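You operate a simulated robot arm through the tools that you are given. There is no shell and no other tool.

Carry out the task below with a simulated robot arm. There is one attempt and no reset: what you move stays moved.

## Task
Put things in order on the snack worktop. At the end: the thin blue-top memory stick stands where the purple game card (marked "SPACE") stood; the teal open can (marked "SODA") stands on top of the blue coiled lead (marked "VIDEO"); the purple game card stands where the green wide plug stood; the green wide plug stands where the teal open can stood; whatever was shut is shut again. Leave all else as you found it, and nothing knocked over.

Only the result counts: the job must be done as asked and must still hold three seconds after the hand-in. Knocking over, shifting, dropping, spilling or breaking anything else fails it.

## Robot
A 7-joint arm with a two-finger parallel gripper, fixed in place. Base frame: the origin is at the foot of the arm, x ahead of it, y to its left, z up; the work surface is at about z = 0. Lengths are in m, angles in rad, forces in N, time in s.
With the tool pointing down near the work surface it reaches from about 0.22 to 0.58 m from the base axis. Its first joint turns from -1.152 to 1.152 rad. Payload 2.5 kg.
Tool frame: the origin (TCP) lies between the finger pads and is the grasp point; the fingertips stand 0.023 m ahead of it; z points along the fingers, y is the line along which they close. Largest opening 0.094 m; finger width 0.038, thickness 0.01; the body of the gripper, 0.054 by 0.096 m, starts 0.039 m behind the TCP.
Orientation is that of the tool frame in the base frame, as [roll, pitch, yaw] about the fixed x, y, z axes, in that order (R = Rz(yaw) Ry(pitch) Rx(roll)). With the fingers straight down and closing along the base's y, the tool's x points along the base's -x, its y along +y and its z along -z.

## Interface
- The arm moves only by the tool move_arm. Its argument "rows" is a list of rows, each an object (a shift or turn left out is 0, a gripper value left out holds the last) with "dp": the shift along the tool's x, y, z in m, a list of three; "delta_rot": the turn, a rotation vector about the tool's x, y, z in rad, a list of three; "jaw": the gripper command, from -1 (fully open) to 1 (shut), values between in proportion. In form: [{"dp": [x, y, z], "delta_rot": [rx, ry, rz], "jaw": jaw}, ...]. A call has 1 to 20 rows; each row is the pose to reach, as a shift and turn from the pose commanded when the call began, along the tool's axes at that moment. Each row takes 0.2 s and may step no farther than 0.05 m and 0.15 rad from the row before; otherwise, or with a gripper value out of range, the whole call is refused. A pose out of reach is approached as far as the arm can. The call stops where the force on the tool passes 40 N (or 10 N more than at its start, if that is more) or the arm is blocked; 0.2 s more then pass. Each finger travels about 0.108 m/s and halts on what it meets, pressing with about 22 N; the grip force reading is that of the motor and also rises with nothing between the fingers. The clock runs only during rows and for 0.2 s after the last one: add rows that repeat a pose to give the fingers time. It gives the time, the measured TCP pose, the force on the tool (base axes), the opening and the grip force at its end, in the units of the frame above (readings bear some noise), with the torque about the TCP (base axes, N m) and any sound that the robot's microphone picked up, and new pictures: "pictures" is both (left out), scene, wrist or none.
- Cameras (640 x 400 px; columns grow to the right, rows downward): "scene" is fixed at [0.0948, -0.3917, 0.5622]; the picture's right is [0.96, -0.27, 0.00], its down [-0.11, -0.39, -0.91] and it looks along [0.25, 0.88, -0.41] (base axes); focal length 326 px, centre (320, 200). "wrist" rides on the gripper at [0.086, 0.016, -0.074] in the tool frame; the picture's right is [-0.18, 0.98, 0.00], its down [-0.58, -0.11, -0.81] and it looks along [-0.79, -0.15, 0.59] (tool axes); focal length 243 px, centre (320, 200). There is no depth. A picture from a camera that has moved, and an enlarged one, comes with that camera's place and axes in the base frame and with its lens.
- close_up(camera, box): a new picture of the part [left, top, right, bottom] of that camera's present view, enlarged. The clock stands still meanwhile.
- job_done(): hands the job in; it is judged then, once.

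Places have to be worked out from the pictures, the camera data and where the tool is seen. Open the gripper and draw the arm clear of the work before you hand the job in, unless the task says otherwise.

The tools are called after "Emit:" by a JSON object that holds its "name" and its "arguments". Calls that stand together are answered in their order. move_arm: Moves the arm, as the interface text tells. Its arguments: {"type":"object","properties":{"rows":{"type":"array","items":{"type":"object","properties":{"dp":{"type":"array","items":{"type":"number"}},"delta_rot":{"type":"array","items":{"type":"number"}},"jaw":{"type":"number"}}}},"pictures":{"type":"string","enum":["both","scene","wrist","none"]}},"required":["rows"]} The other tools are called the same way: close_up (camera, box) takes an enlarged picture of a part of a camera's view; job_done () hands the job in.

At the start:

```text
time_s: 0.0
tool_pos: [0.2556, 0.3217, 0.3161]
tool_rot: [3.141, 0.0, -3.141]
force: [0.4, 0.7, 0.7]
torque: [0.0, 0.03, 0.01]
gripper_width: 0.094
grip_force: 0.0
```

scene: 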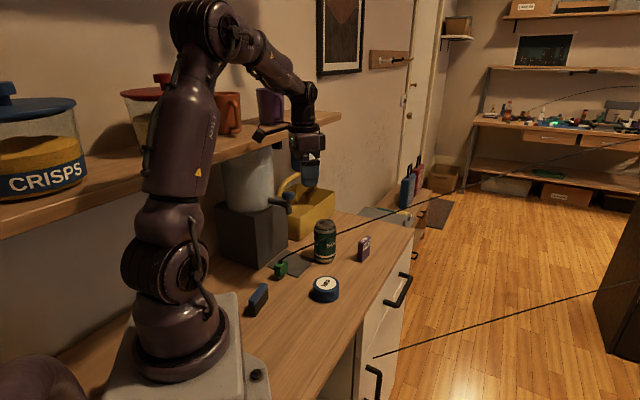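
wrist: 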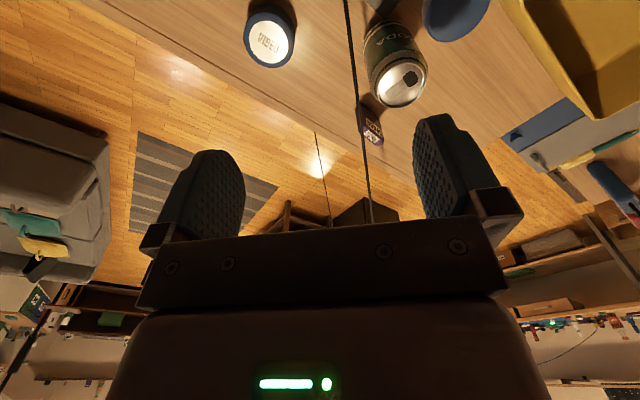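

I start by looking closer at the worktop objects in both cameras.

Emit:
{"name": "close_up", "arguments": {"camera": "scene", "box": [220, 200, 420, 325]}}

Emit:
{"name": "close_up", "arguments": {"camera": "wrist", "box": [220, 0, 540, 200]}}

Emit:
{"name": "close_up", "arguments": {"camera": "scene", "box": [330, 150, 490, 250]}}

```text
3.20 times, centred on (320, 262) of scene
camera zoom: at [0.0948, -0.3917, 0.5622], right [0.96, -0.27, 0.0], down [-0.11, -0.39, -0.91], along [0.25, 0.88, -0.41], focal length 1044 px, centre (320, 0)
```

zoom: 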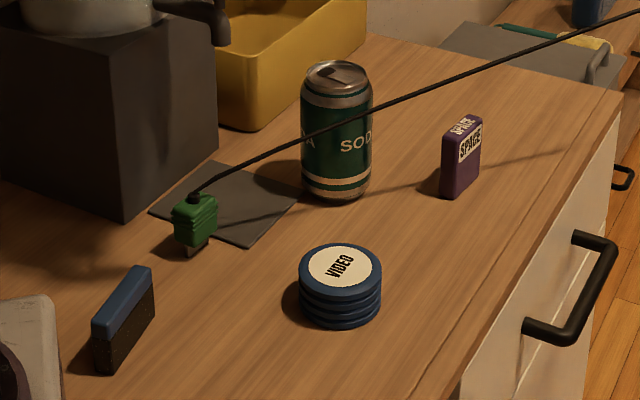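

```text
2.00 times, centred on (380, 100) of wrist
camera zoom: at [0.168, 0.3382, 0.3903], right [0.18, 0.98, 0.0], down [0.58, -0.11, 0.81], along [0.79, -0.15, -0.59], focal length 485 px, centre (200, 400)
```

zoom: 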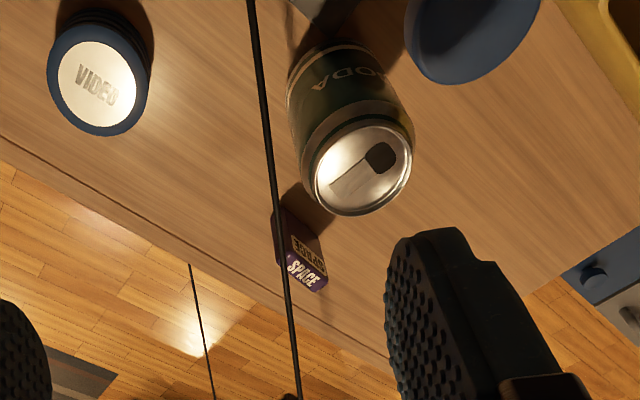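

```text
4.00 times, centred on (410, 200) of scene
camera zoom: at [0.0948, -0.3917, 0.5622], right [0.96, -0.27, 0.0], down [-0.11, -0.39, -0.91], along [0.25, 0.88, -0.41], focal length 1306 px, centre (-40, 200)
```

zoom: 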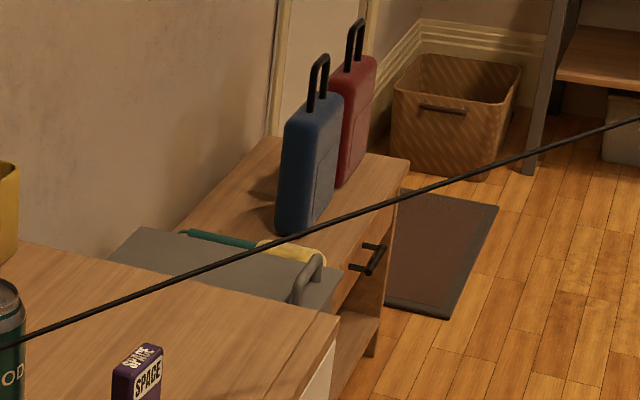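

I zoom further on each object to see its shape, how it stands, and where the cord goes.

Emit:
{"name": "close_up", "arguments": {"camera": "scene", "box": [240, 240, 320, 290]}}

Emit:
{"name": "close_up", "arguments": {"camera": "scene", "box": [230, 270, 310, 320]}}

Emit:
{"name": "close_up", "arguments": {"camera": "scene", "box": [300, 215, 396, 275]}}

Emit:
{"name": "close_up", "arguments": {"camera": "scene", "box": [290, 265, 370, 315]}}

Emit:
{"name": "close_up", "arguments": {"camera": "scene", "box": [200, 70, 360, 270]}}

Emit:
{"name": "close_up", "arguments": {"camera": "scene", "box": [0, 260, 240, 400]}}

```text
8.00 times, centred on (280, 265) of scene
camera zoom: at [0.0948, -0.3917, 0.5622], right [0.96, -0.27, 0.0], down [-0.11, -0.39, -0.91], along [0.25, 0.88, -0.41], focal length 2611 px, centre (640, -320)
```

zoom: 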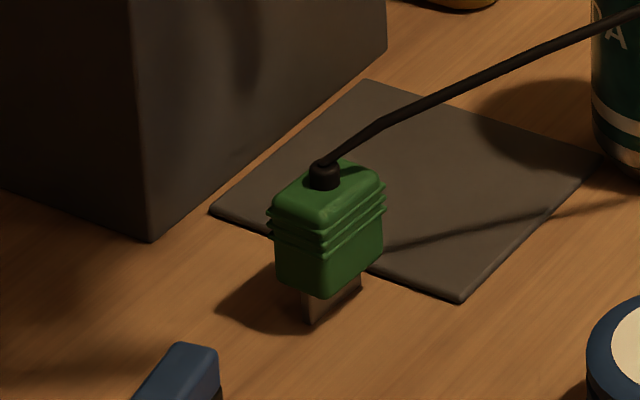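

```text
8.00 times, centred on (270, 295) of scene
camera zoom: at [0.0948, -0.3917, 0.5622], right [0.96, -0.27, 0.0], down [-0.11, -0.39, -0.91], along [0.25, 0.88, -0.41], focal length 2611 px, centre (720, -560)
```

zoom: 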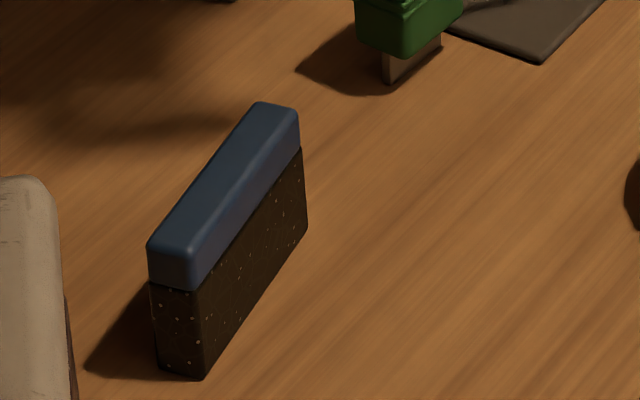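

```text
6.67 times, centred on (348, 245) of scene
camera zoom: at [0.0948, -0.3917, 0.5622], right [0.96, -0.27, 0.0], down [-0.11, -0.39, -0.91], along [0.25, 0.88, -0.41], focal length 2176 px, centre (133, -100)
```

zoom: 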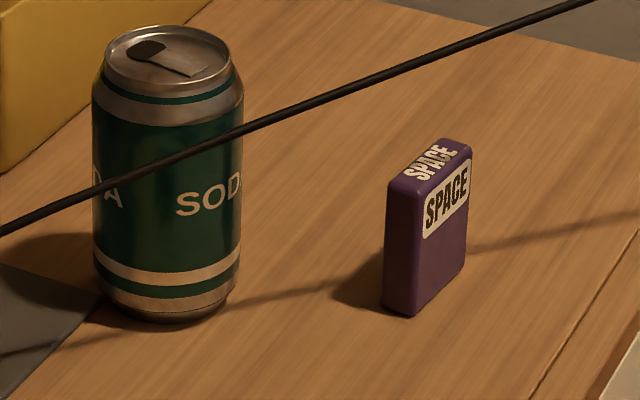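

```text
8.00 times, centred on (330, 290) of scene
camera zoom: at [0.0948, -0.3917, 0.5622], right [0.96, -0.27, 0.0], down [-0.11, -0.39, -0.91], along [0.25, 0.88, -0.41], focal length 2611 px, centre (240, -520)
```

zoom: 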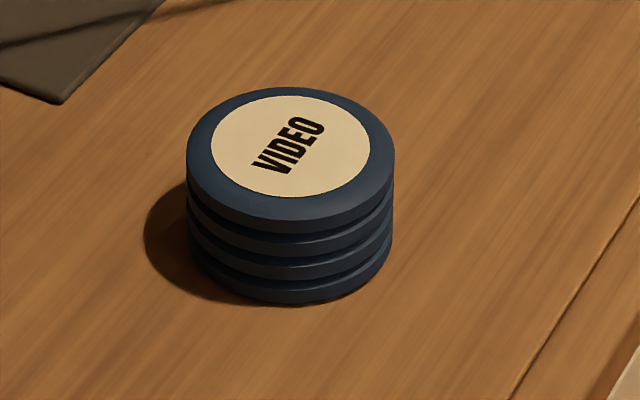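

```text
2.00 times, centred on (280, 170) of scene
camera zoom: at [0.0948, -0.3917, 0.5622], right [0.96, -0.27, 0.0], down [-0.11, -0.39, -0.91], along [0.25, 0.88, -0.41], focal length 653 px, centre (400, 260)
```

zoom: 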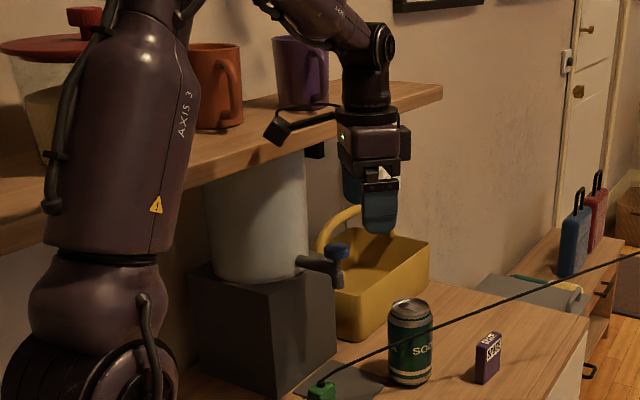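

```text
2.67 times, centred on (120, 330) of scene
camera zoom: at [0.0948, -0.3917, 0.5622], right [0.96, -0.27, 0.0], down [-0.11, -0.39, -0.91], along [0.25, 0.88, -0.41], focal length 870 px, centre (853, -147)
```

zoom: 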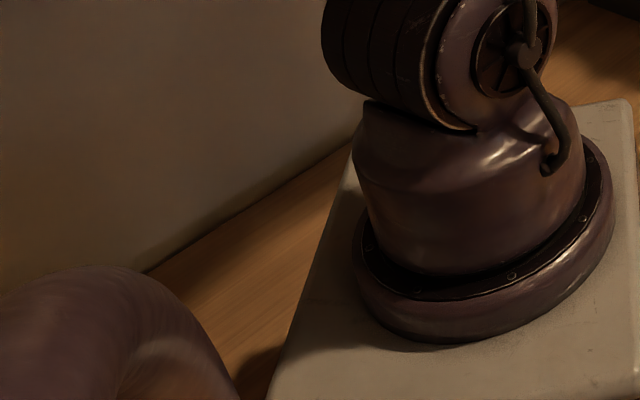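

The worktop runs at about 45° and the lead from the plug passes over the card. I check the shelf and tap, which limit where the arm can go.

Emit:
{"name": "close_up", "arguments": {"camera": "scene", "box": [190, 60, 350, 160]}}

Emit:
{"name": "close_up", "arguments": {"camera": "scene", "box": [0, 60, 192, 260]}}

Emit:
{"name": "close_up", "arguments": {"camera": "scene", "box": [480, 80, 640, 180]}}

Emit:
{"name": "close_up", "arguments": {"camera": "scene", "box": [360, 225, 456, 385]}}

```text
4.00 times, centred on (270, 110) of scene
camera zoom: at [0.0948, -0.3917, 0.5622], right [0.96, -0.27, 0.0], down [-0.11, -0.39, -0.91], along [0.25, 0.88, -0.41], focal length 1306 px, centre (520, 560)
```

zoom: 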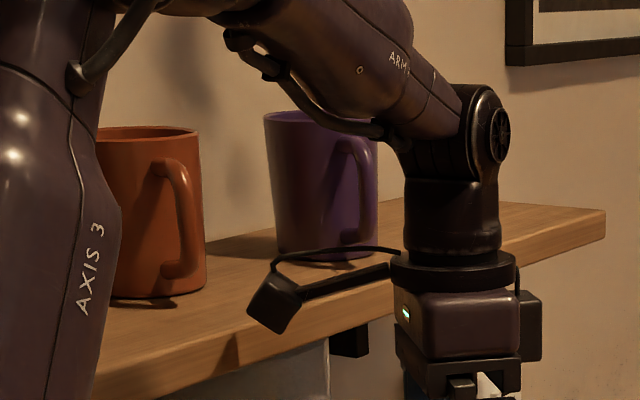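

```text
2.00 times, centred on (96, 160) of scene
camera zoom: at [0.0948, -0.3917, 0.5622], right [0.96, -0.27, 0.0], down [-0.11, -0.39, -0.91], along [0.25, 0.88, -0.41], focal length 653 px, centre (768, 280)
```

zoom: 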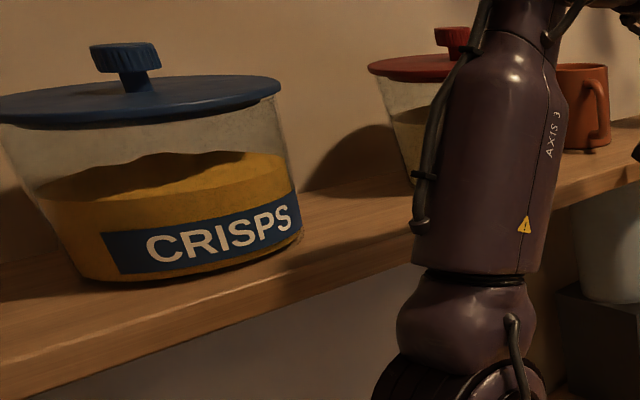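

```text
4.00 times, centred on (560, 130) of scene
camera zoom: at [0.0948, -0.3917, 0.5622], right [0.96, -0.27, 0.0], down [-0.11, -0.39, -0.91], along [0.25, 0.88, -0.41], focal length 1306 px, centre (-640, 480)
```

zoom: 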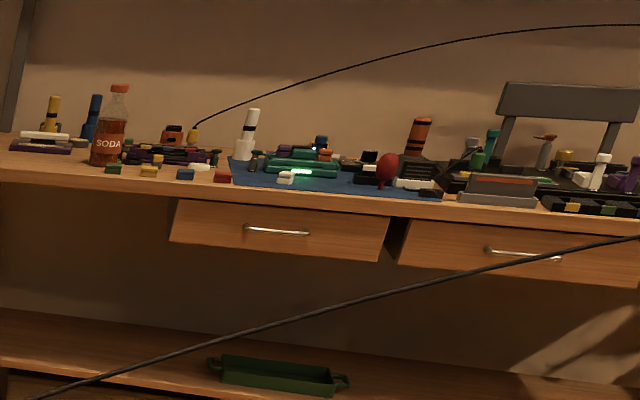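

```text
2.50 times, centred on (408, 305) of scene
camera zoom: at [0.0948, -0.3917, 0.5622], right [0.96, -0.27, 0.0], down [-0.11, -0.39, -0.91], along [0.25, 0.88, -0.41], focal length 816 px, centre (100, -62)
```

zoom: 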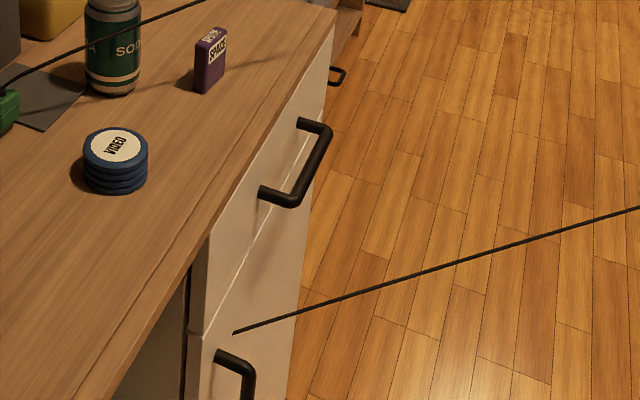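

The shelf's height and depth are unclear, and it matters for reaching the plug. I move back toward open space and turn the wrist camera to face the wall for a second viewpoint.

Emit:
{"name": "move_arm", "arguments": {"rows": [{"dp": [-0.004, -0.014, -0.007], "delta_rot": [0, 0, -0.131]}, {"dp": [-0.007, -0.029, -0.014], "delta_rot": [0, 0, -0.262]}, {"dp": [-0.011, -0.043, -0.021], "delta_rot": [0, 0, -0.393]}, {"dp": [-0.015, -0.057, -0.028], "delta_rot": [0, 0, -0.524]}, {"dp": [-0.018, -0.072, -0.035], "delta_rot": [0, 0, -0.654]}, {"dp": [-0.022, -0.086, -0.042], "delta_rot": [0, 0, -0.785]}, {"dp": [-0.026, -0.1, -0.049], "delta_rot": [0, 0, -0.916]}, {"dp": [-0.03, -0.115, -0.056], "delta_rot": [0, 0, -1.047]}, {"dp": [-0.033, -0.129, -0.063], "delta_rot": [0, 0, -1.178]}, {"dp": [-0.037, -0.143, -0.07], "delta_rot": [0, 0, -1.309]}, {"dp": [-0.041, -0.158, -0.077], "delta_rot": [0, 0, -1.44]}, {"dp": [-0.044, -0.172, -0.084], "delta_rot": [0, 0, -1.571]}, {"dp": [-0.044, -0.172, -0.084], "delta_rot": [0, 0, -1.571]}], "pictures": "both"}}

```text
time_s: 2.8
tool_pos: [0.2999, 0.1515, 0.3994]
tool_rot: [-3.14, 0.0, -1.568]
force: [0.1, -0.8, -0.1]
torque: [0.01, 0.0, 0.01]
gripper_width: 0.0941
grip_force: 0.0
camera wrist: at [0.2821, 0.0641, 0.4743], right [-0.98, 0.18, 0.0], down [0.11, 0.58, 0.81], along [0.15, 0.79, -0.59], focal length 243 px, centre (320, 200)
```

scene: 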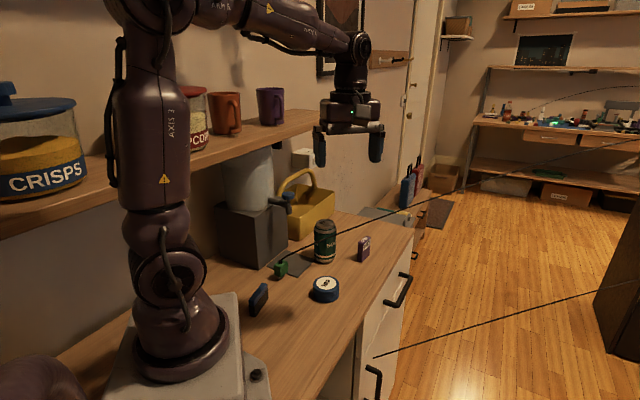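
wrist: 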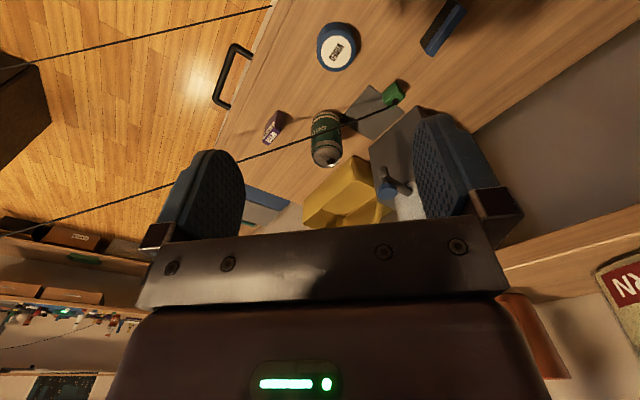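

Emit:
{"name": "close_up", "arguments": {"camera": "wrist", "box": [400, 150, 640, 300]}}

Emit:
{"name": "close_up", "arguments": {"camera": "wrist", "box": [230, 0, 490, 240]}}

Emit:
{"name": "close_up", "arguments": {"camera": "wrist", "box": [0, 0, 280, 240]}}

Emit:
{"name": "close_up", "arguments": {"camera": "scene", "box": [170, 70, 350, 270]}}

```text
2.67 times, centred on (520, 225) of wrist
camera zoom: at [0.2821, 0.0641, 0.4743], right [-0.98, 0.18, 0.0], down [0.11, 0.58, 0.81], along [0.15, 0.79, -0.59], focal length 647 px, centre (-213, 133)
```

zoom: 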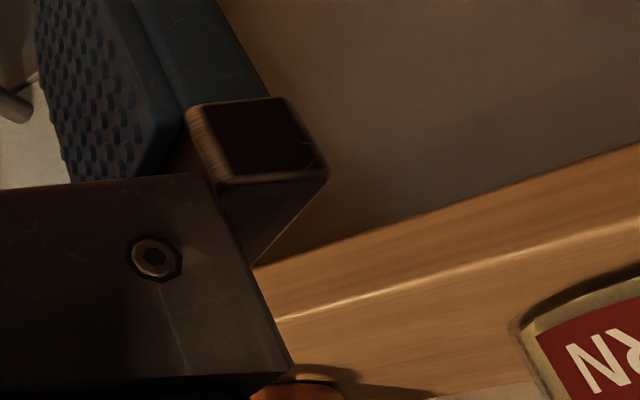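

```text
1.67 times, centred on (360, 120) of wrist
camera zoom: at [0.2821, 0.0641, 0.4743], right [-0.98, 0.18, 0.0], down [0.11, 0.58, 0.81], along [0.15, 0.79, -0.59], focal length 404 px, centre (253, 333)
```

zoom: 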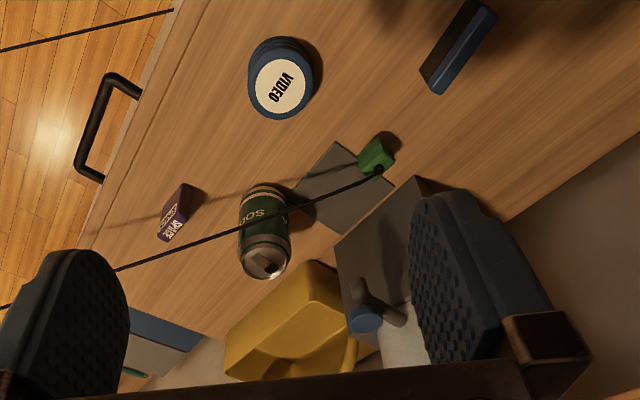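

```text
1.67 times, centred on (140, 120) of wrist
camera zoom: at [0.2821, 0.0641, 0.4743], right [-0.98, 0.18, 0.0], down [0.11, 0.58, 0.81], along [0.15, 0.79, -0.59], focal length 404 px, centre (620, 333)
```

zoom: 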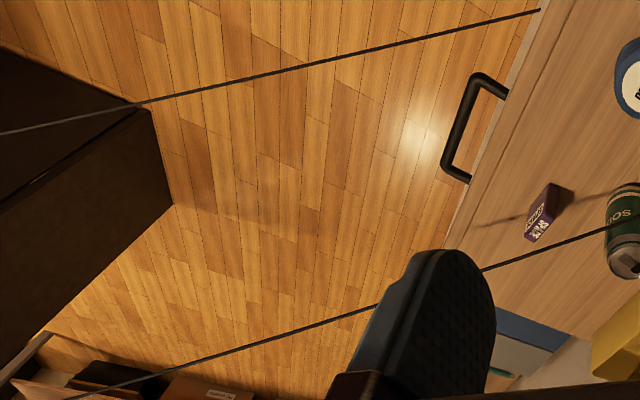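

```text
2.00 times, centred on (260, 170) of scene
camera zoom: at [0.0948, -0.3917, 0.5622], right [0.96, -0.27, 0.0], down [-0.11, -0.39, -0.91], along [0.25, 0.88, -0.41], focal length 653 px, centre (440, 260)
```

zoom: 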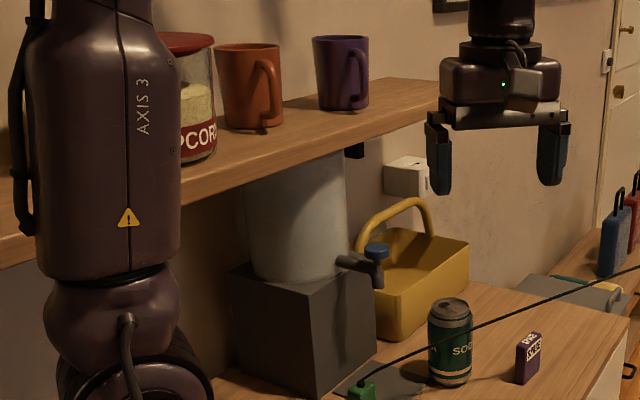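

The two views give the shelf height only roughly (about 0.36–0.40). I lower the camera to about shelf level so the horizon line settles it.

Emit:
{"name": "move_arm", "arguments": {"rows": [{"dp": [0, 0, 0.03]}, {"dp": [0, 0, 0.06]}, {"dp": [0, 0, 0.09]}, {"dp": [0, 0, 0.115]}, {"dp": [0, 0, 0.115]}], "pictures": "both"}}

Emit:
{"name": "close_up", "arguments": {"camera": "wrist", "box": [480, 200, 640, 400]}}

Emit:
{"name": "close_up", "arguments": {"camera": "wrist", "box": [230, 0, 490, 240]}}

```text
time_s: 4.0
tool_pos: [0.3005, 0.1498, 0.2856]
tool_rot: [-3.141, 0.0, -1.571]
force: [0.3, -0.8, 0.5]
torque: [-0.02, 0.02, 0.04]
gripper_width: 0.0942
grip_force: 0.0
camera wrist: at [0.2829, 0.0637, 0.3593], right [-0.98, 0.18, 0.0], down [0.11, 0.58, 0.81], along [0.15, 0.79, -0.59], focal length 243 px, centre (320, 200)
```

scene: 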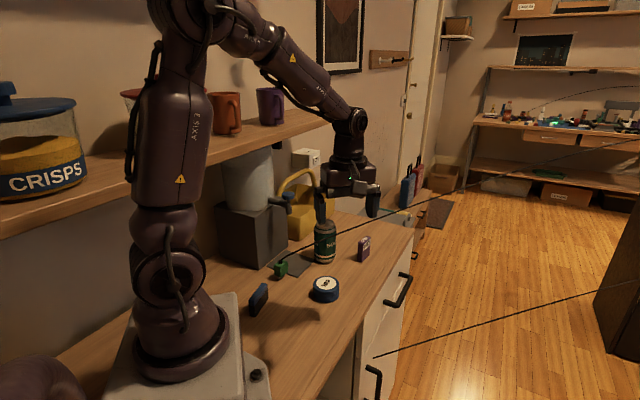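
wrist: 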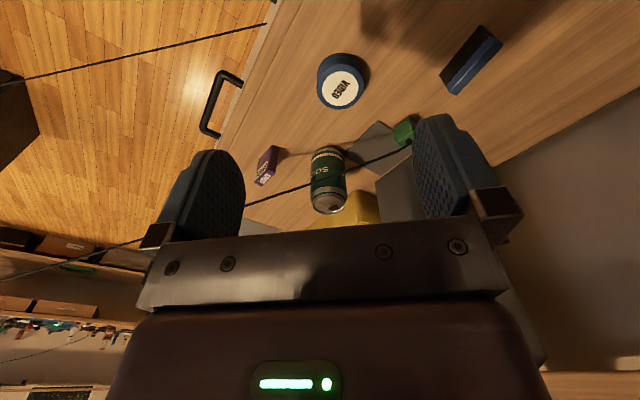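

```text
2.00 times, centred on (560, 300) of wrist
camera zoom: at [0.2829, 0.0637, 0.3593], right [-0.98, 0.18, 0.0], down [0.11, 0.58, 0.81], along [0.15, 0.79, -0.59], focal length 485 px, centre (-160, 0)
```

zoom: 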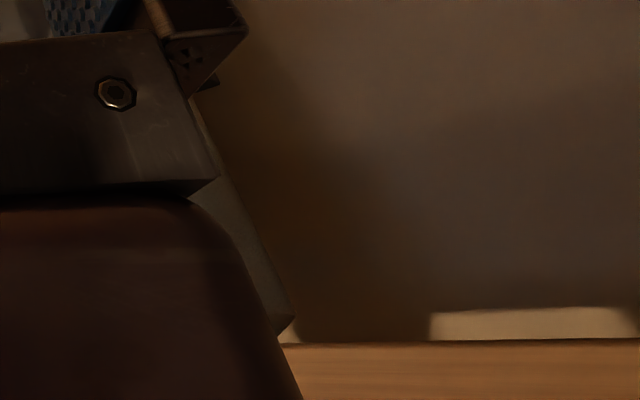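

```text
1.67 times, centred on (360, 120) of wrist
camera zoom: at [0.2829, 0.0637, 0.3593], right [-0.98, 0.18, 0.0], down [0.11, 0.58, 0.81], along [0.15, 0.79, -0.59], focal length 404 px, centre (253, 333)
```

zoom: 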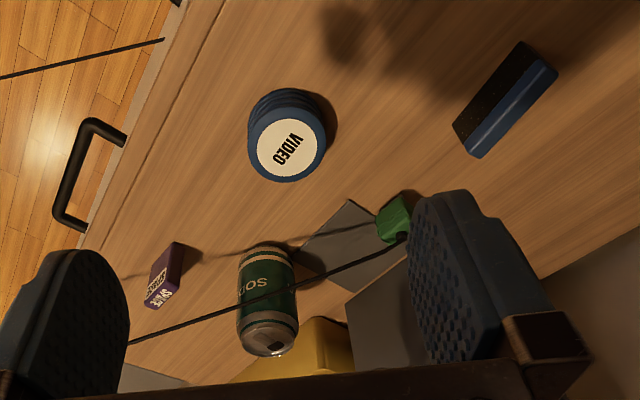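

The low view puts the shelf's underside at z≈0.355 and its front edge along y−x≈0.226, with the tap knob near (0.23, 0.405, 0.22). I start with the can and hover over its estimated place (0.331, 0.399) to refine it.

Emit:
{"name": "move_arm", "arguments": {"rows": [{"dp": [-0.036, -0.004, 0]}, {"dp": [-0.072, -0.009, 0.0]}, {"dp": [-0.108, -0.013, 0.0]}, {"dp": [-0.144, -0.017, 0.0]}, {"dp": [-0.18, -0.022, 0.0]}, {"dp": [-0.216, -0.026, 0.0]}, {"dp": [-0.249, -0.0305, 0.01]}, {"dp": [-0.249, -0.0305, 0.0356]}, {"dp": [-0.249, -0.0305, 0.0356]}], "pictures": "both"}}

Emit:
{"name": "close_up", "arguments": {"camera": "wrist", "box": [160, 0, 480, 200]}}

```text
time_s: 6.0
tool_pos: [0.3308, 0.3997, 0.2497]
tool_rot: [-3.141, -0.001, -1.571]
force: [0.3, -0.1, 0.2]
torque: [-0.01, -0.03, 0.01]
gripper_width: 0.0942
grip_force: 0.1
camera wrist: at [0.3136, 0.3124, 0.3239], right [-0.98, 0.18, 0.0], down [0.11, 0.58, 0.81], along [0.15, 0.79, -0.59], focal length 243 px, centre (320, 200)
```

scene: 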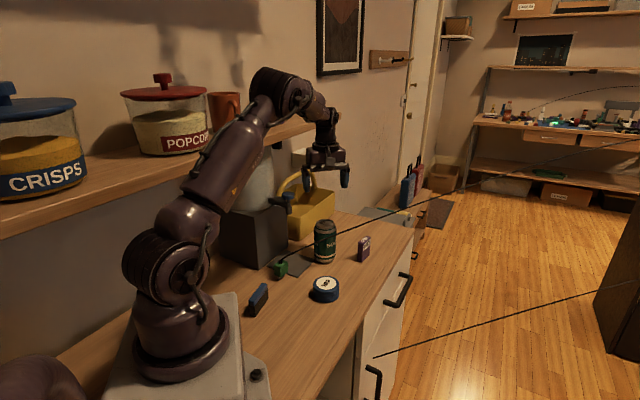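
wrist: 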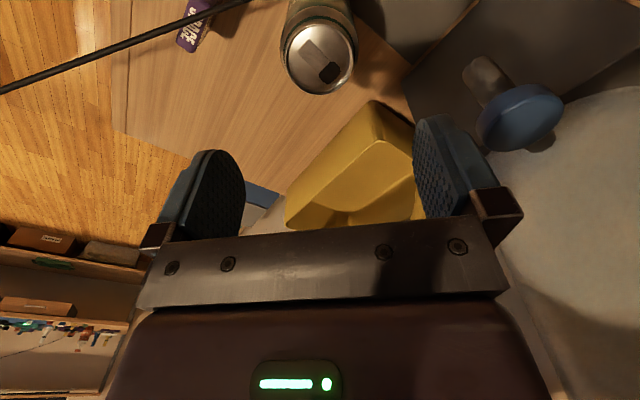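

```text
2.00 times, centred on (320, 100) of wrist
camera zoom: at [0.3136, 0.3124, 0.3239], right [-0.98, 0.18, 0.0], down [0.11, 0.58, 0.81], along [0.15, 0.79, -0.59], focal length 485 px, centre (320, 400)
```

zoom: 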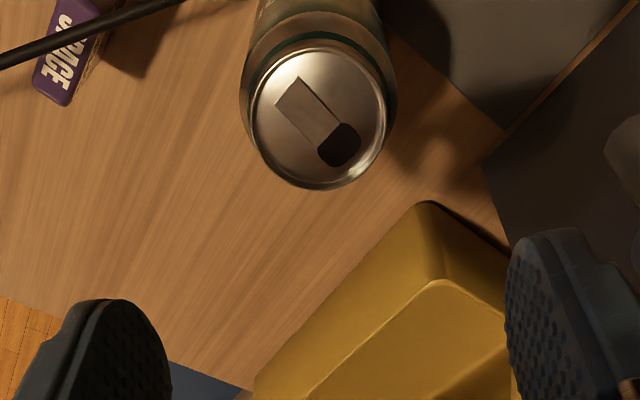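

The can's axis lands at about (0.3306, 0.4006), well centred between the fingers. I go straight down to TCP z≈0.095, staying above the lead and keeping the palm off the can top, and close.

Emit:
{"name": "move_arm", "arguments": {"rows": [{"dp": [-0.001, 0, 0.035], "jaw": -1}, {"dp": [-0.001, 0, 0.07], "jaw": -1}, {"dp": [-0.001, 0, 0.105], "jaw": -1}, {"dp": [-0.001, 0, 0.135], "jaw": -1}, {"dp": [-0.001, 0, 0.155], "jaw": -1}, {"dp": [-0.001, 0, 0.155], "jaw": -1}], "pictures": "both"}}

```text
time_s: 7.4
tool_pos: [0.3293, 0.3984, 0.0972]
tool_rot: [3.141, -0.001, -1.572]
force: [0.2, -0.8, 1.2]
torque: [-0.01, 0.01, 0.03]
gripper_width: 0.094
grip_force: 0.1
camera wrist: at [0.3114, 0.3119, 0.1718], right [-0.98, 0.18, 0.0], down [0.11, 0.58, 0.81], along [0.15, 0.79, -0.59], focal length 243 px, centre (320, 200)
```

scene: 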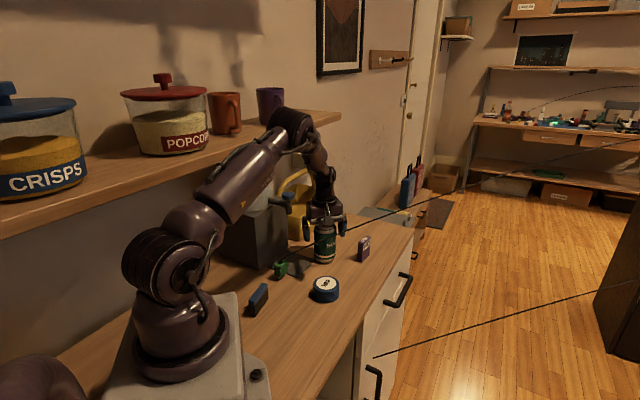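
wrist: 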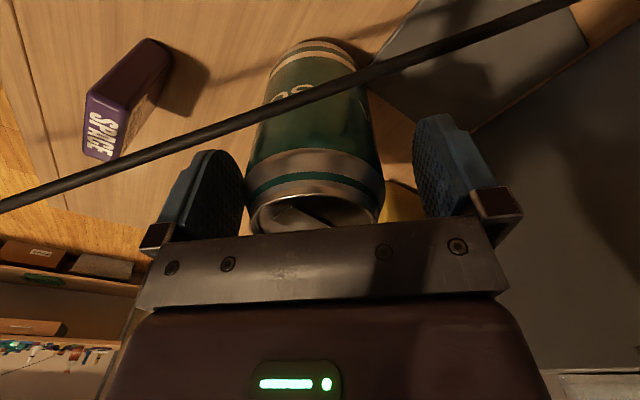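

The fingers straddle the can with the lead clear in front of it. I close on the can.

Emit:
{"name": "move_arm", "arguments": {"rows": [{"dp": [0, 0, 0], "jaw": 1}, {"dp": [0, 0, 0], "jaw": 1}, {"dp": [0, 0, 0], "jaw": 1}, {"dp": [0, 0, 0], "jaw": 1}], "pictures": "none"}}

```text
time_s: 8.4
tool_pos: [0.3289, 0.3978, 0.0988]
tool_rot: [3.141, -0.001, -1.569]
force: [1.4, -0.1, 1.2]
torque: [0.03, -0.13, -0.01]
gripper_width: 0.0648
grip_force: 22.1
```

Gripped at 0.065 m wide. I lift straight up gently and check.

Emit:
{"name": "move_arm", "arguments": {"rows": [{"dp": [0, 0, -0.01]}, {"dp": [0, 0, -0.03]}, {"dp": [0, 0, -0.055]}, {"dp": [0, 0, -0.08]}, {"dp": [0, 0, -0.105]}, {"dp": [0, 0, -0.13]}, {"dp": [0, 0, -0.155]}, {"dp": [0, 0, -0.175]}, {"dp": [0, 0, -0.185]}, {"dp": [0, 0, -0.185]}], "pictures": "both"}}

```text
time_s: 10.6
tool_pos: [0.3288, 0.4006, 0.2797]
tool_rot: [3.14, -0.001, -1.572]
force: [0.3, -0.2, -0.9]
torque: [0.01, -0.04, 0.0]
gripper_width: 0.0645
grip_force: 21.4
camera wrist: at [0.312, 0.3135, 0.3536], right [-0.98, 0.18, 0.0], down [0.11, 0.58, 0.81], along [0.15, 0.79, -0.59], focal length 243 px, centre (320, 200)
```

scene: 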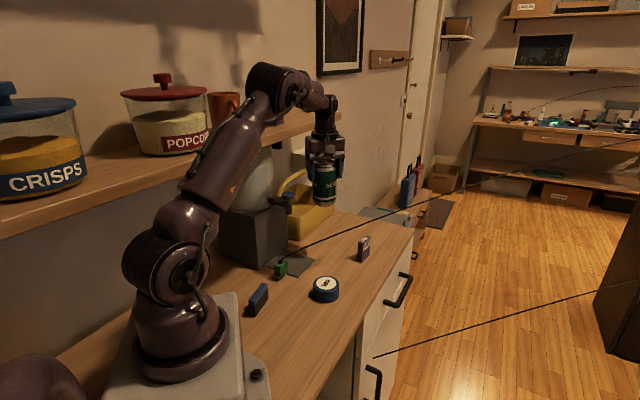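
wrist: 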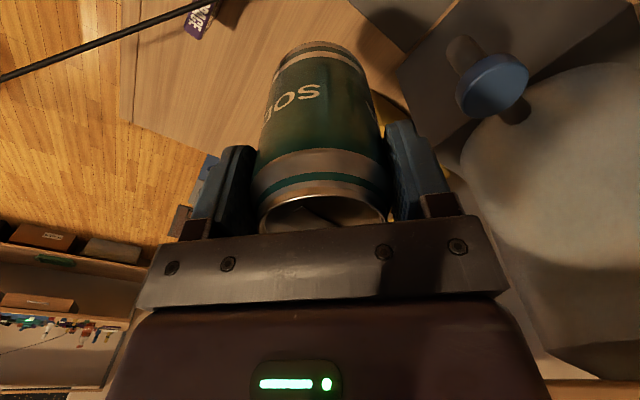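

The can is up and upright, and the lead is undisturbed. I carry it high and clear of the lead to a spot where the wrist camera can see the VIDEO coil beside the can.

Emit:
{"name": "move_arm", "arguments": {"rows": [{"dp": [0.01, -0.005, -0.025]}, {"dp": [0.035, -0.017, -0.03]}, {"dp": [0.062, -0.031, -0.03]}, {"dp": [0.09, -0.045, -0.03]}, {"dp": [0.118, -0.059, -0.03]}, {"dp": [0.146, -0.073, -0.03]}, {"dp": [0.174, -0.087, -0.03]}, {"dp": [0.202, -0.101, -0.03]}, {"dp": [0.225, -0.113, -0.03]}, {"dp": [0.237, -0.12, -0.03]}, {"dp": [0.24, -0.121, -0.03]}, {"dp": [0.24, -0.121, -0.03]}], "pictures": "both"}}

Emit:
{"name": "close_up", "arguments": {"camera": "wrist", "box": [380, 0, 540, 100]}}

```text
time_s: 13.2
tool_pos: [0.4509, 0.1599, 0.3094]
tool_rot: [3.141, 0.0, -1.571]
force: [0.5, -0.8, 0.1]
torque: [0.01, -0.01, 0.0]
gripper_width: 0.0644
grip_force: 22.2
camera wrist: at [0.4333, 0.0729, 0.3842], right [-0.98, 0.18, 0.0], down [0.11, 0.58, 0.81], along [0.15, 0.79, -0.59], focal length 243 px, centre (320, 200)
```

scene: 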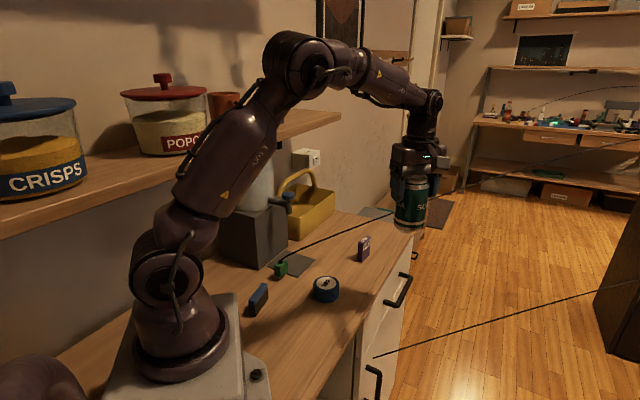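
wrist: 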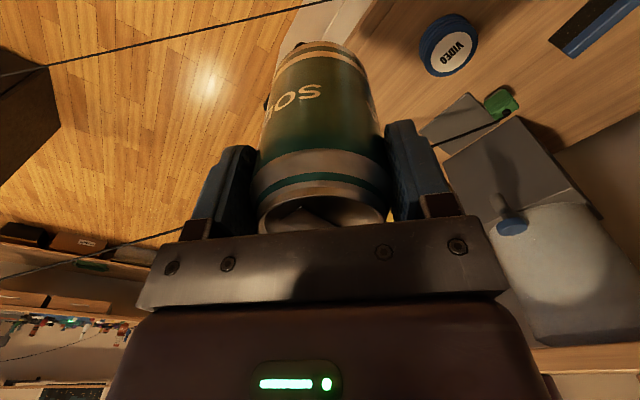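

```text
4.00 times, centred on (460, 50) of wrist
camera zoom: at [0.4333, 0.0729, 0.3842], right [-0.98, 0.18, 0.0], down [0.11, 0.58, 0.81], along [0.15, 0.79, -0.59], focal length 970 px, centre (-240, 800)
```

zoom: 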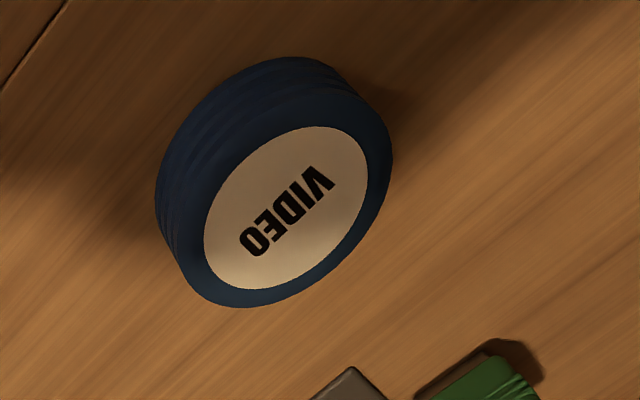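

The label centre triangulates to about (0.287, 0.247), with the top near z 0.033. I carry the can above it, turning the hand so the wrist camera looks along +x. Then I can check sideways alignment in both cameras.

Emit:
{"name": "move_arm", "arguments": {"rows": [{"dp": [-0.006, 0.012, 0], "delta_rot": [0, 0, 0.13]}, {"dp": [-0.013, 0.025, 0], "delta_rot": [0, 0, 0.26]}, {"dp": [-0.02, 0.038, 0], "delta_rot": [0, 0, 0.39]}, {"dp": [-0.027, 0.051, 0], "delta_rot": [0, 0, 0.52]}, {"dp": [-0.034, 0.064, 0], "delta_rot": [0, 0, 0.65]}, {"dp": [-0.041, 0.077, 0], "delta_rot": [0, 0, 0.78]}, {"dp": [-0.048, 0.09, 0], "delta_rot": [0, 0, 0.91]}, {"dp": [-0.055, 0.103, 0], "delta_rot": [0, 0, 1.04]}, {"dp": [-0.062, 0.116, 0], "delta_rot": [0, 0, 1.17]}, {"dp": [-0.069, 0.129, 0], "delta_rot": [0, 0, 1.3]}, {"dp": [-0.076, 0.142, 0], "delta_rot": [0, 0, 1.43]}, {"dp": [-0.082, 0.155, 0], "delta_rot": [0, 0, 1.54]}, {"dp": [-0.087, 0.164, 0], "delta_rot": [0, 0, 1.571]}, {"dp": [-0.087, 0.164, 0.03], "delta_rot": [0, 0, 1.571]}, {"dp": [-0.087, 0.164, 0.06], "delta_rot": [0, 0, 1.571]}, {"dp": [-0.087, 0.164, 0.09], "delta_rot": [0, 0, 1.571]}, {"dp": [-0.087, 0.164, 0.115], "delta_rot": [0, 0, 1.571]}, {"dp": [-0.087, 0.164, 0.125], "delta_rot": [0, 0, 1.571]}, {"dp": [-0.087, 0.164, 0.125], "delta_rot": [0, 0, 1.571]}], "pictures": "both"}}

Emit:
{"name": "close_up", "arguments": {"camera": "scene", "box": [270, 215, 398, 295]}}

Emit:
{"name": "close_up", "arguments": {"camera": "wrist", "box": [220, 0, 420, 125]}}

```text
time_s: 17.2
tool_pos: [0.2868, 0.2467, 0.184]
tool_rot: [-3.141, 0.0, -3.142]
force: [1.4, 0.0, 0.0]
torque: [-0.01, -0.01, 0.02]
gripper_width: 0.0641
grip_force: 22.1
camera wrist: at [0.1997, 0.2628, 0.2587], right [0.18, 0.98, 0.0], down [0.58, -0.11, 0.81], along [0.79, -0.15, -0.59], focal length 243 px, centre (320, 200)
```

scene: 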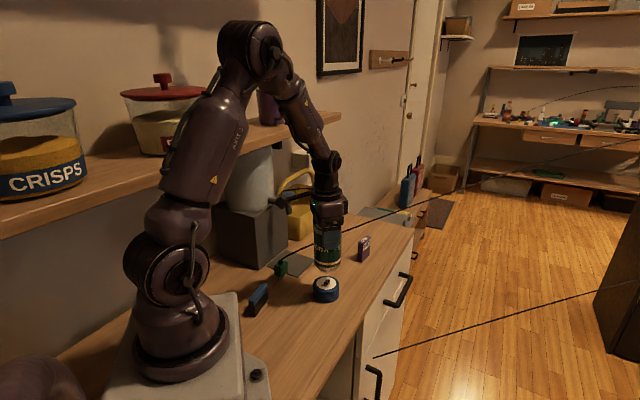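
wrist: 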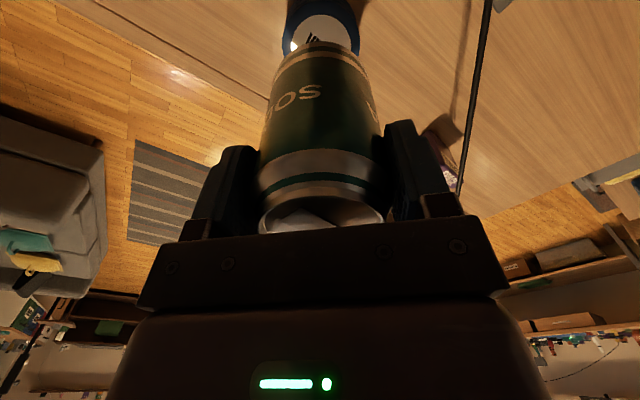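

```text
5.00 times, centred on (334, 255) of scene
camera zoom: at [0.0948, -0.3917, 0.5622], right [0.96, -0.27, 0.0], down [-0.11, -0.39, -0.91], along [0.25, 0.88, -0.41], focal length 1632 px, centre (250, -75)
```

zoom: 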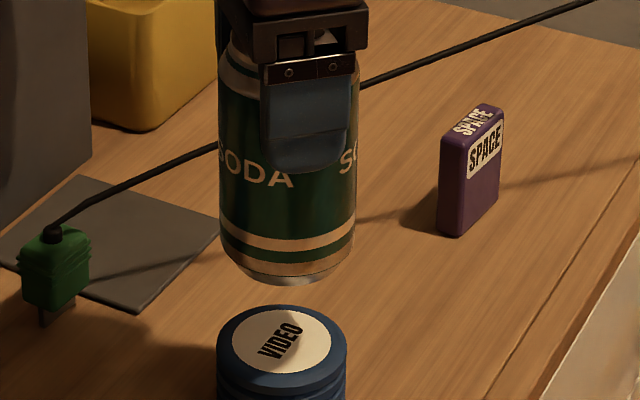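

```text
3.20 times, centred on (320, 62) of wrist
camera zoom: at [0.1997, 0.2628, 0.2587], right [0.18, 0.98, 0.0], down [0.58, -0.11, 0.81], along [0.79, -0.15, -0.59], focal length 776 px, centre (320, 640)
```

zoom: 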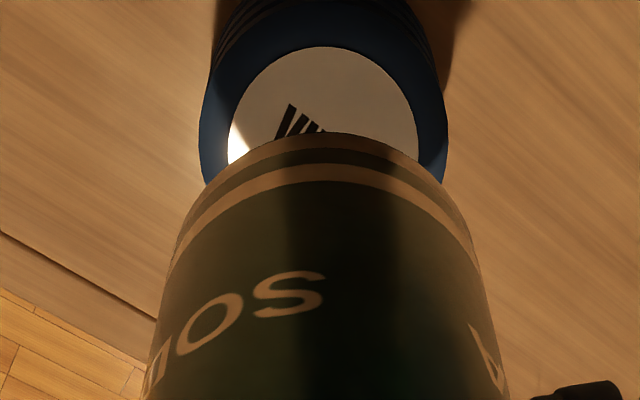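

The can sits about 3 mm too far in +x and 1 mm short in y relative to the coil. I correct that and come down to just above the coil.

Emit:
{"name": "move_arm", "arguments": {"rows": [{"dp": [0.0028, 0.0012, 0.01]}, {"dp": [0.0028, 0.0012, 0.025]}, {"dp": [0.0028, 0.0012, 0.038]}, {"dp": [0.0028, 0.0012, 0.044]}, {"dp": [0.0028, 0.0012, 0.044]}], "pictures": "both"}}

Emit:
{"name": "close_up", "arguments": {"camera": "scene", "box": [270, 235, 382, 305]}}

Emit:
{"name": "close_up", "arguments": {"camera": "wrist", "box": [240, 0, 400, 100]}}

```text
time_s: 18.4
tool_pos: [0.2831, 0.2491, 0.1406]
tool_rot: [-3.141, 0.001, -3.141]
force: [0.5, -0.2, -0.5]
torque: [0.01, -0.01, -0.01]
gripper_width: 0.0643
grip_force: 22.4
camera wrist: at [0.1964, 0.2646, 0.2152], right [0.18, 0.98, 0.0], down [0.58, -0.11, 0.81], along [0.79, -0.15, -0.59], focal length 243 px, centre (320, 200)
```

scene: 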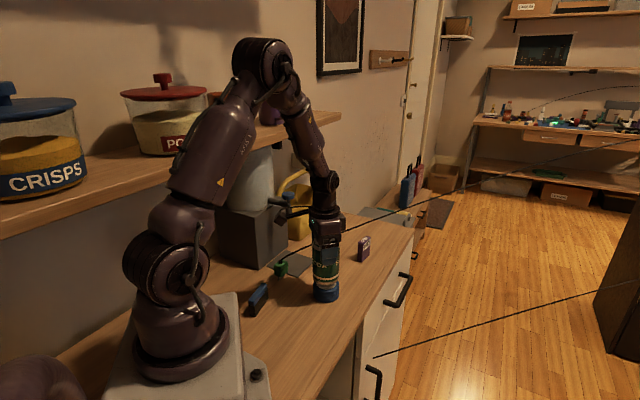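
wrist: 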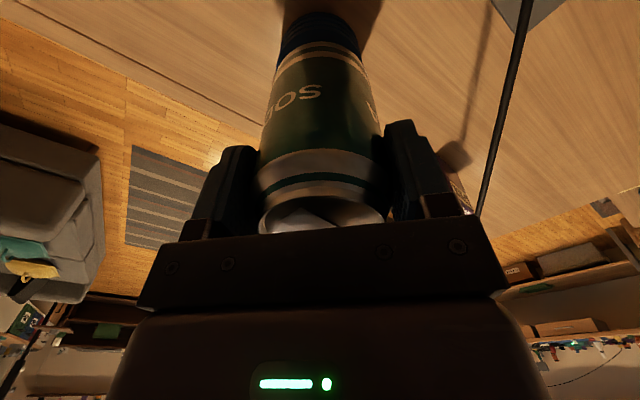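

```text
5.71 times, centred on (326, 270) of scene
camera zoom: at [0.0948, -0.3917, 0.5622], right [0.96, -0.27, 0.0], down [-0.11, -0.39, -0.91], along [0.25, 0.88, -0.41], focal length 1865 px, centre (286, -200)
```

zoom: 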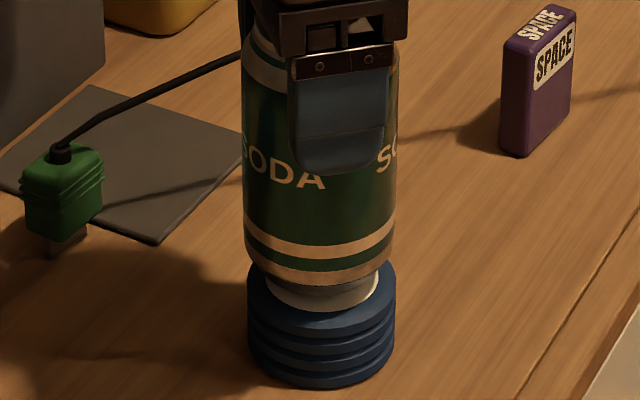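

```text
4.00 times, centred on (320, 50) of wrist
camera zoom: at [0.1964, 0.2646, 0.2152], right [0.18, 0.98, 0.0], down [0.58, -0.11, 0.81], along [0.79, -0.15, -0.59], focal length 970 px, centre (320, 800)
```

zoom: 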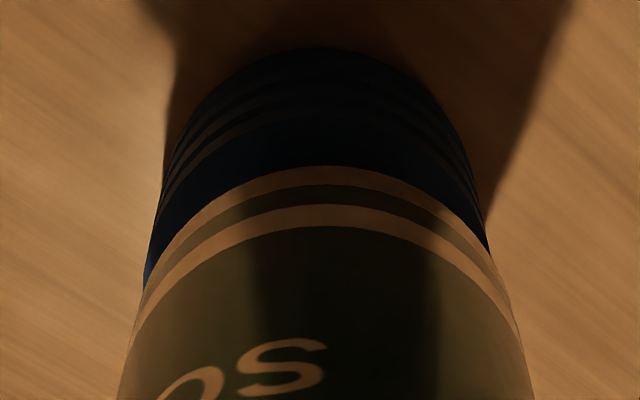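

Alignment is within about 1 mm in both views, with roughly 8 mm to go. I lower it slowly until I feel contact.

Emit:
{"name": "move_arm", "arguments": {"rows": [{"dp": [0, 0, 0.002]}, {"dp": [0, 0, 0.004]}, {"dp": [0, 0, 0.006]}, {"dp": [0, 0, 0.006]}], "pictures": "none"}}

Emit:
{"name": "close_up", "arguments": {"camera": "scene", "box": [290, 260, 354, 300]}}

```text
time_s: 19.4
tool_pos: [0.2835, 0.248, 0.1348]
tool_rot: [-3.141, 0.0, -3.141]
force: [-0.4, -0.2, -0.1]
torque: [0.03, 0.03, 0.01]
gripper_width: 0.0644
grip_force: 22.6
```

```text
10.00 times, centred on (322, 280) of scene
camera zoom: at [0.0948, -0.3917, 0.5622], right [0.96, -0.27, 0.0], down [-0.11, -0.39, -0.91], along [0.25, 0.88, -0.41], focal length 3264 px, centre (300, -600)
```

zoom: 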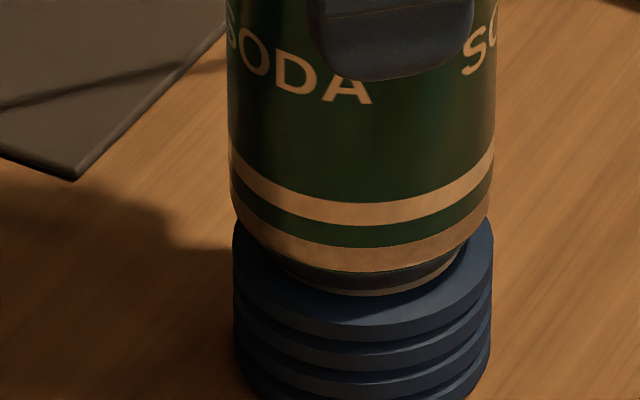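

Still a small gap and no force. I continue in 1 mm steps.

Emit:
{"name": "move_arm", "arguments": {"rows": [{"dp": [0, 0, 0.001]}, {"dp": [0, 0, 0.002]}, {"dp": [0, 0, 0.003]}, {"dp": [0, 0, 0.003]}], "pictures": "none"}}

Emit:
{"name": "close_up", "arguments": {"camera": "scene", "box": [290, 260, 354, 300]}}

```text
time_s: 20.4
tool_pos: [0.2847, 0.2482, 0.1321]
tool_rot: [-3.141, 0.001, -3.141]
force: [-3.4, -1.4, 11.4]
torque: [-0.16, 0.3, 0.01]
gripper_width: 0.0642
grip_force: 22.4
```

```text
10.00 times, centred on (322, 280) of scene
camera zoom: at [0.0947, -0.3917, 0.5622], right [0.96, -0.27, 0.0], down [-0.11, -0.39, -0.91], along [0.25, 0.88, -0.41], focal length 3264 px, centre (300, -600)
```

zoom: 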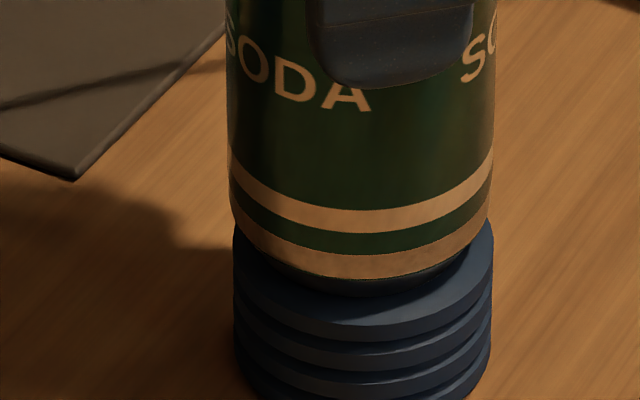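

Contact at about 11 N with the can centred on the coil. I ease off 1 mm, open, and rise straight up.

Emit:
{"name": "move_arm", "arguments": {"rows": [{"dp": [0, 0, -0.001], "jaw": 1}, {"dp": [0, 0, -0.001], "jaw": 0.2}, {"dp": [0, 0, -0.001], "jaw": -0.2}, {"dp": [0, 0, -0.001], "jaw": -0.8}, {"dp": [0, 0, -0.001], "jaw": -0.8}, {"dp": [0, 0, -0.001], "jaw": -0.8}], "pictures": "both"}}

Emit:
{"name": "close_up", "arguments": {"camera": "scene", "box": [270, 235, 382, 305]}}

```text
time_s: 21.8
tool_pos: [0.2837, 0.2483, 0.1332]
tool_rot: [3.141, 0.0, 3.14]
force: [0.4, 0.6, -0.3]
torque: [-0.01, 0.01, -0.02]
gripper_width: 0.0845
grip_force: 0.0
camera wrist: at [0.1967, 0.2642, 0.2069], right [0.18, 0.98, 0.0], down [0.58, -0.11, 0.81], along [0.79, -0.15, -0.59], focal length 243 px, centre (320, 200)
```

scene: 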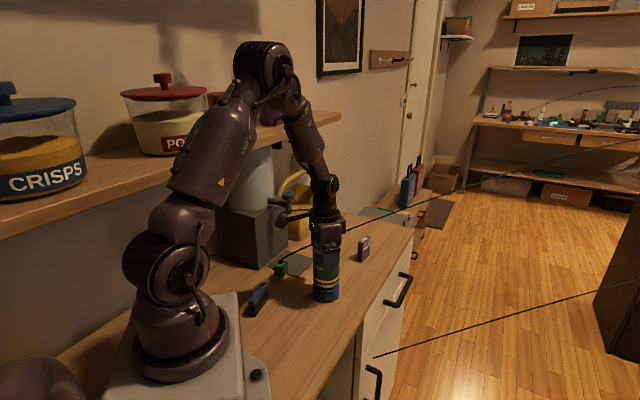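
wrist: 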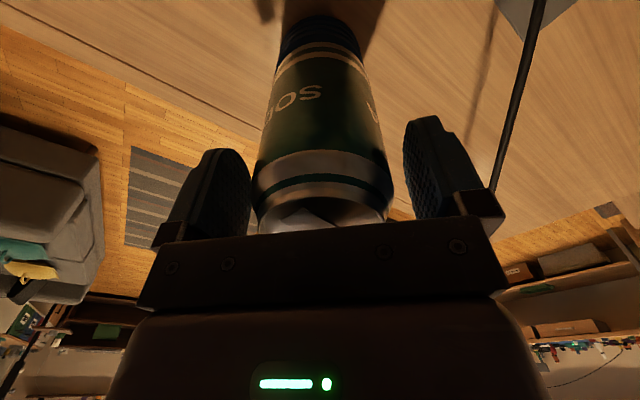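

```text
5.71 times, centred on (326, 270) of scene
camera zoom: at [0.0948, -0.3917, 0.5622], right [0.96, -0.27, 0.0], down [-0.11, -0.39, -0.91], along [0.25, 0.88, -0.41], focal length 1865 px, centre (286, -200)
```

zoom: 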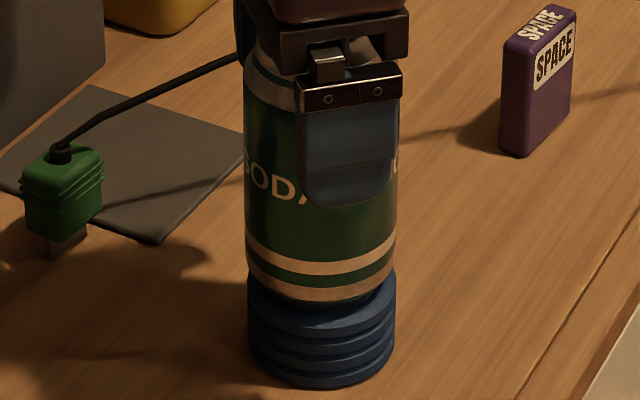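

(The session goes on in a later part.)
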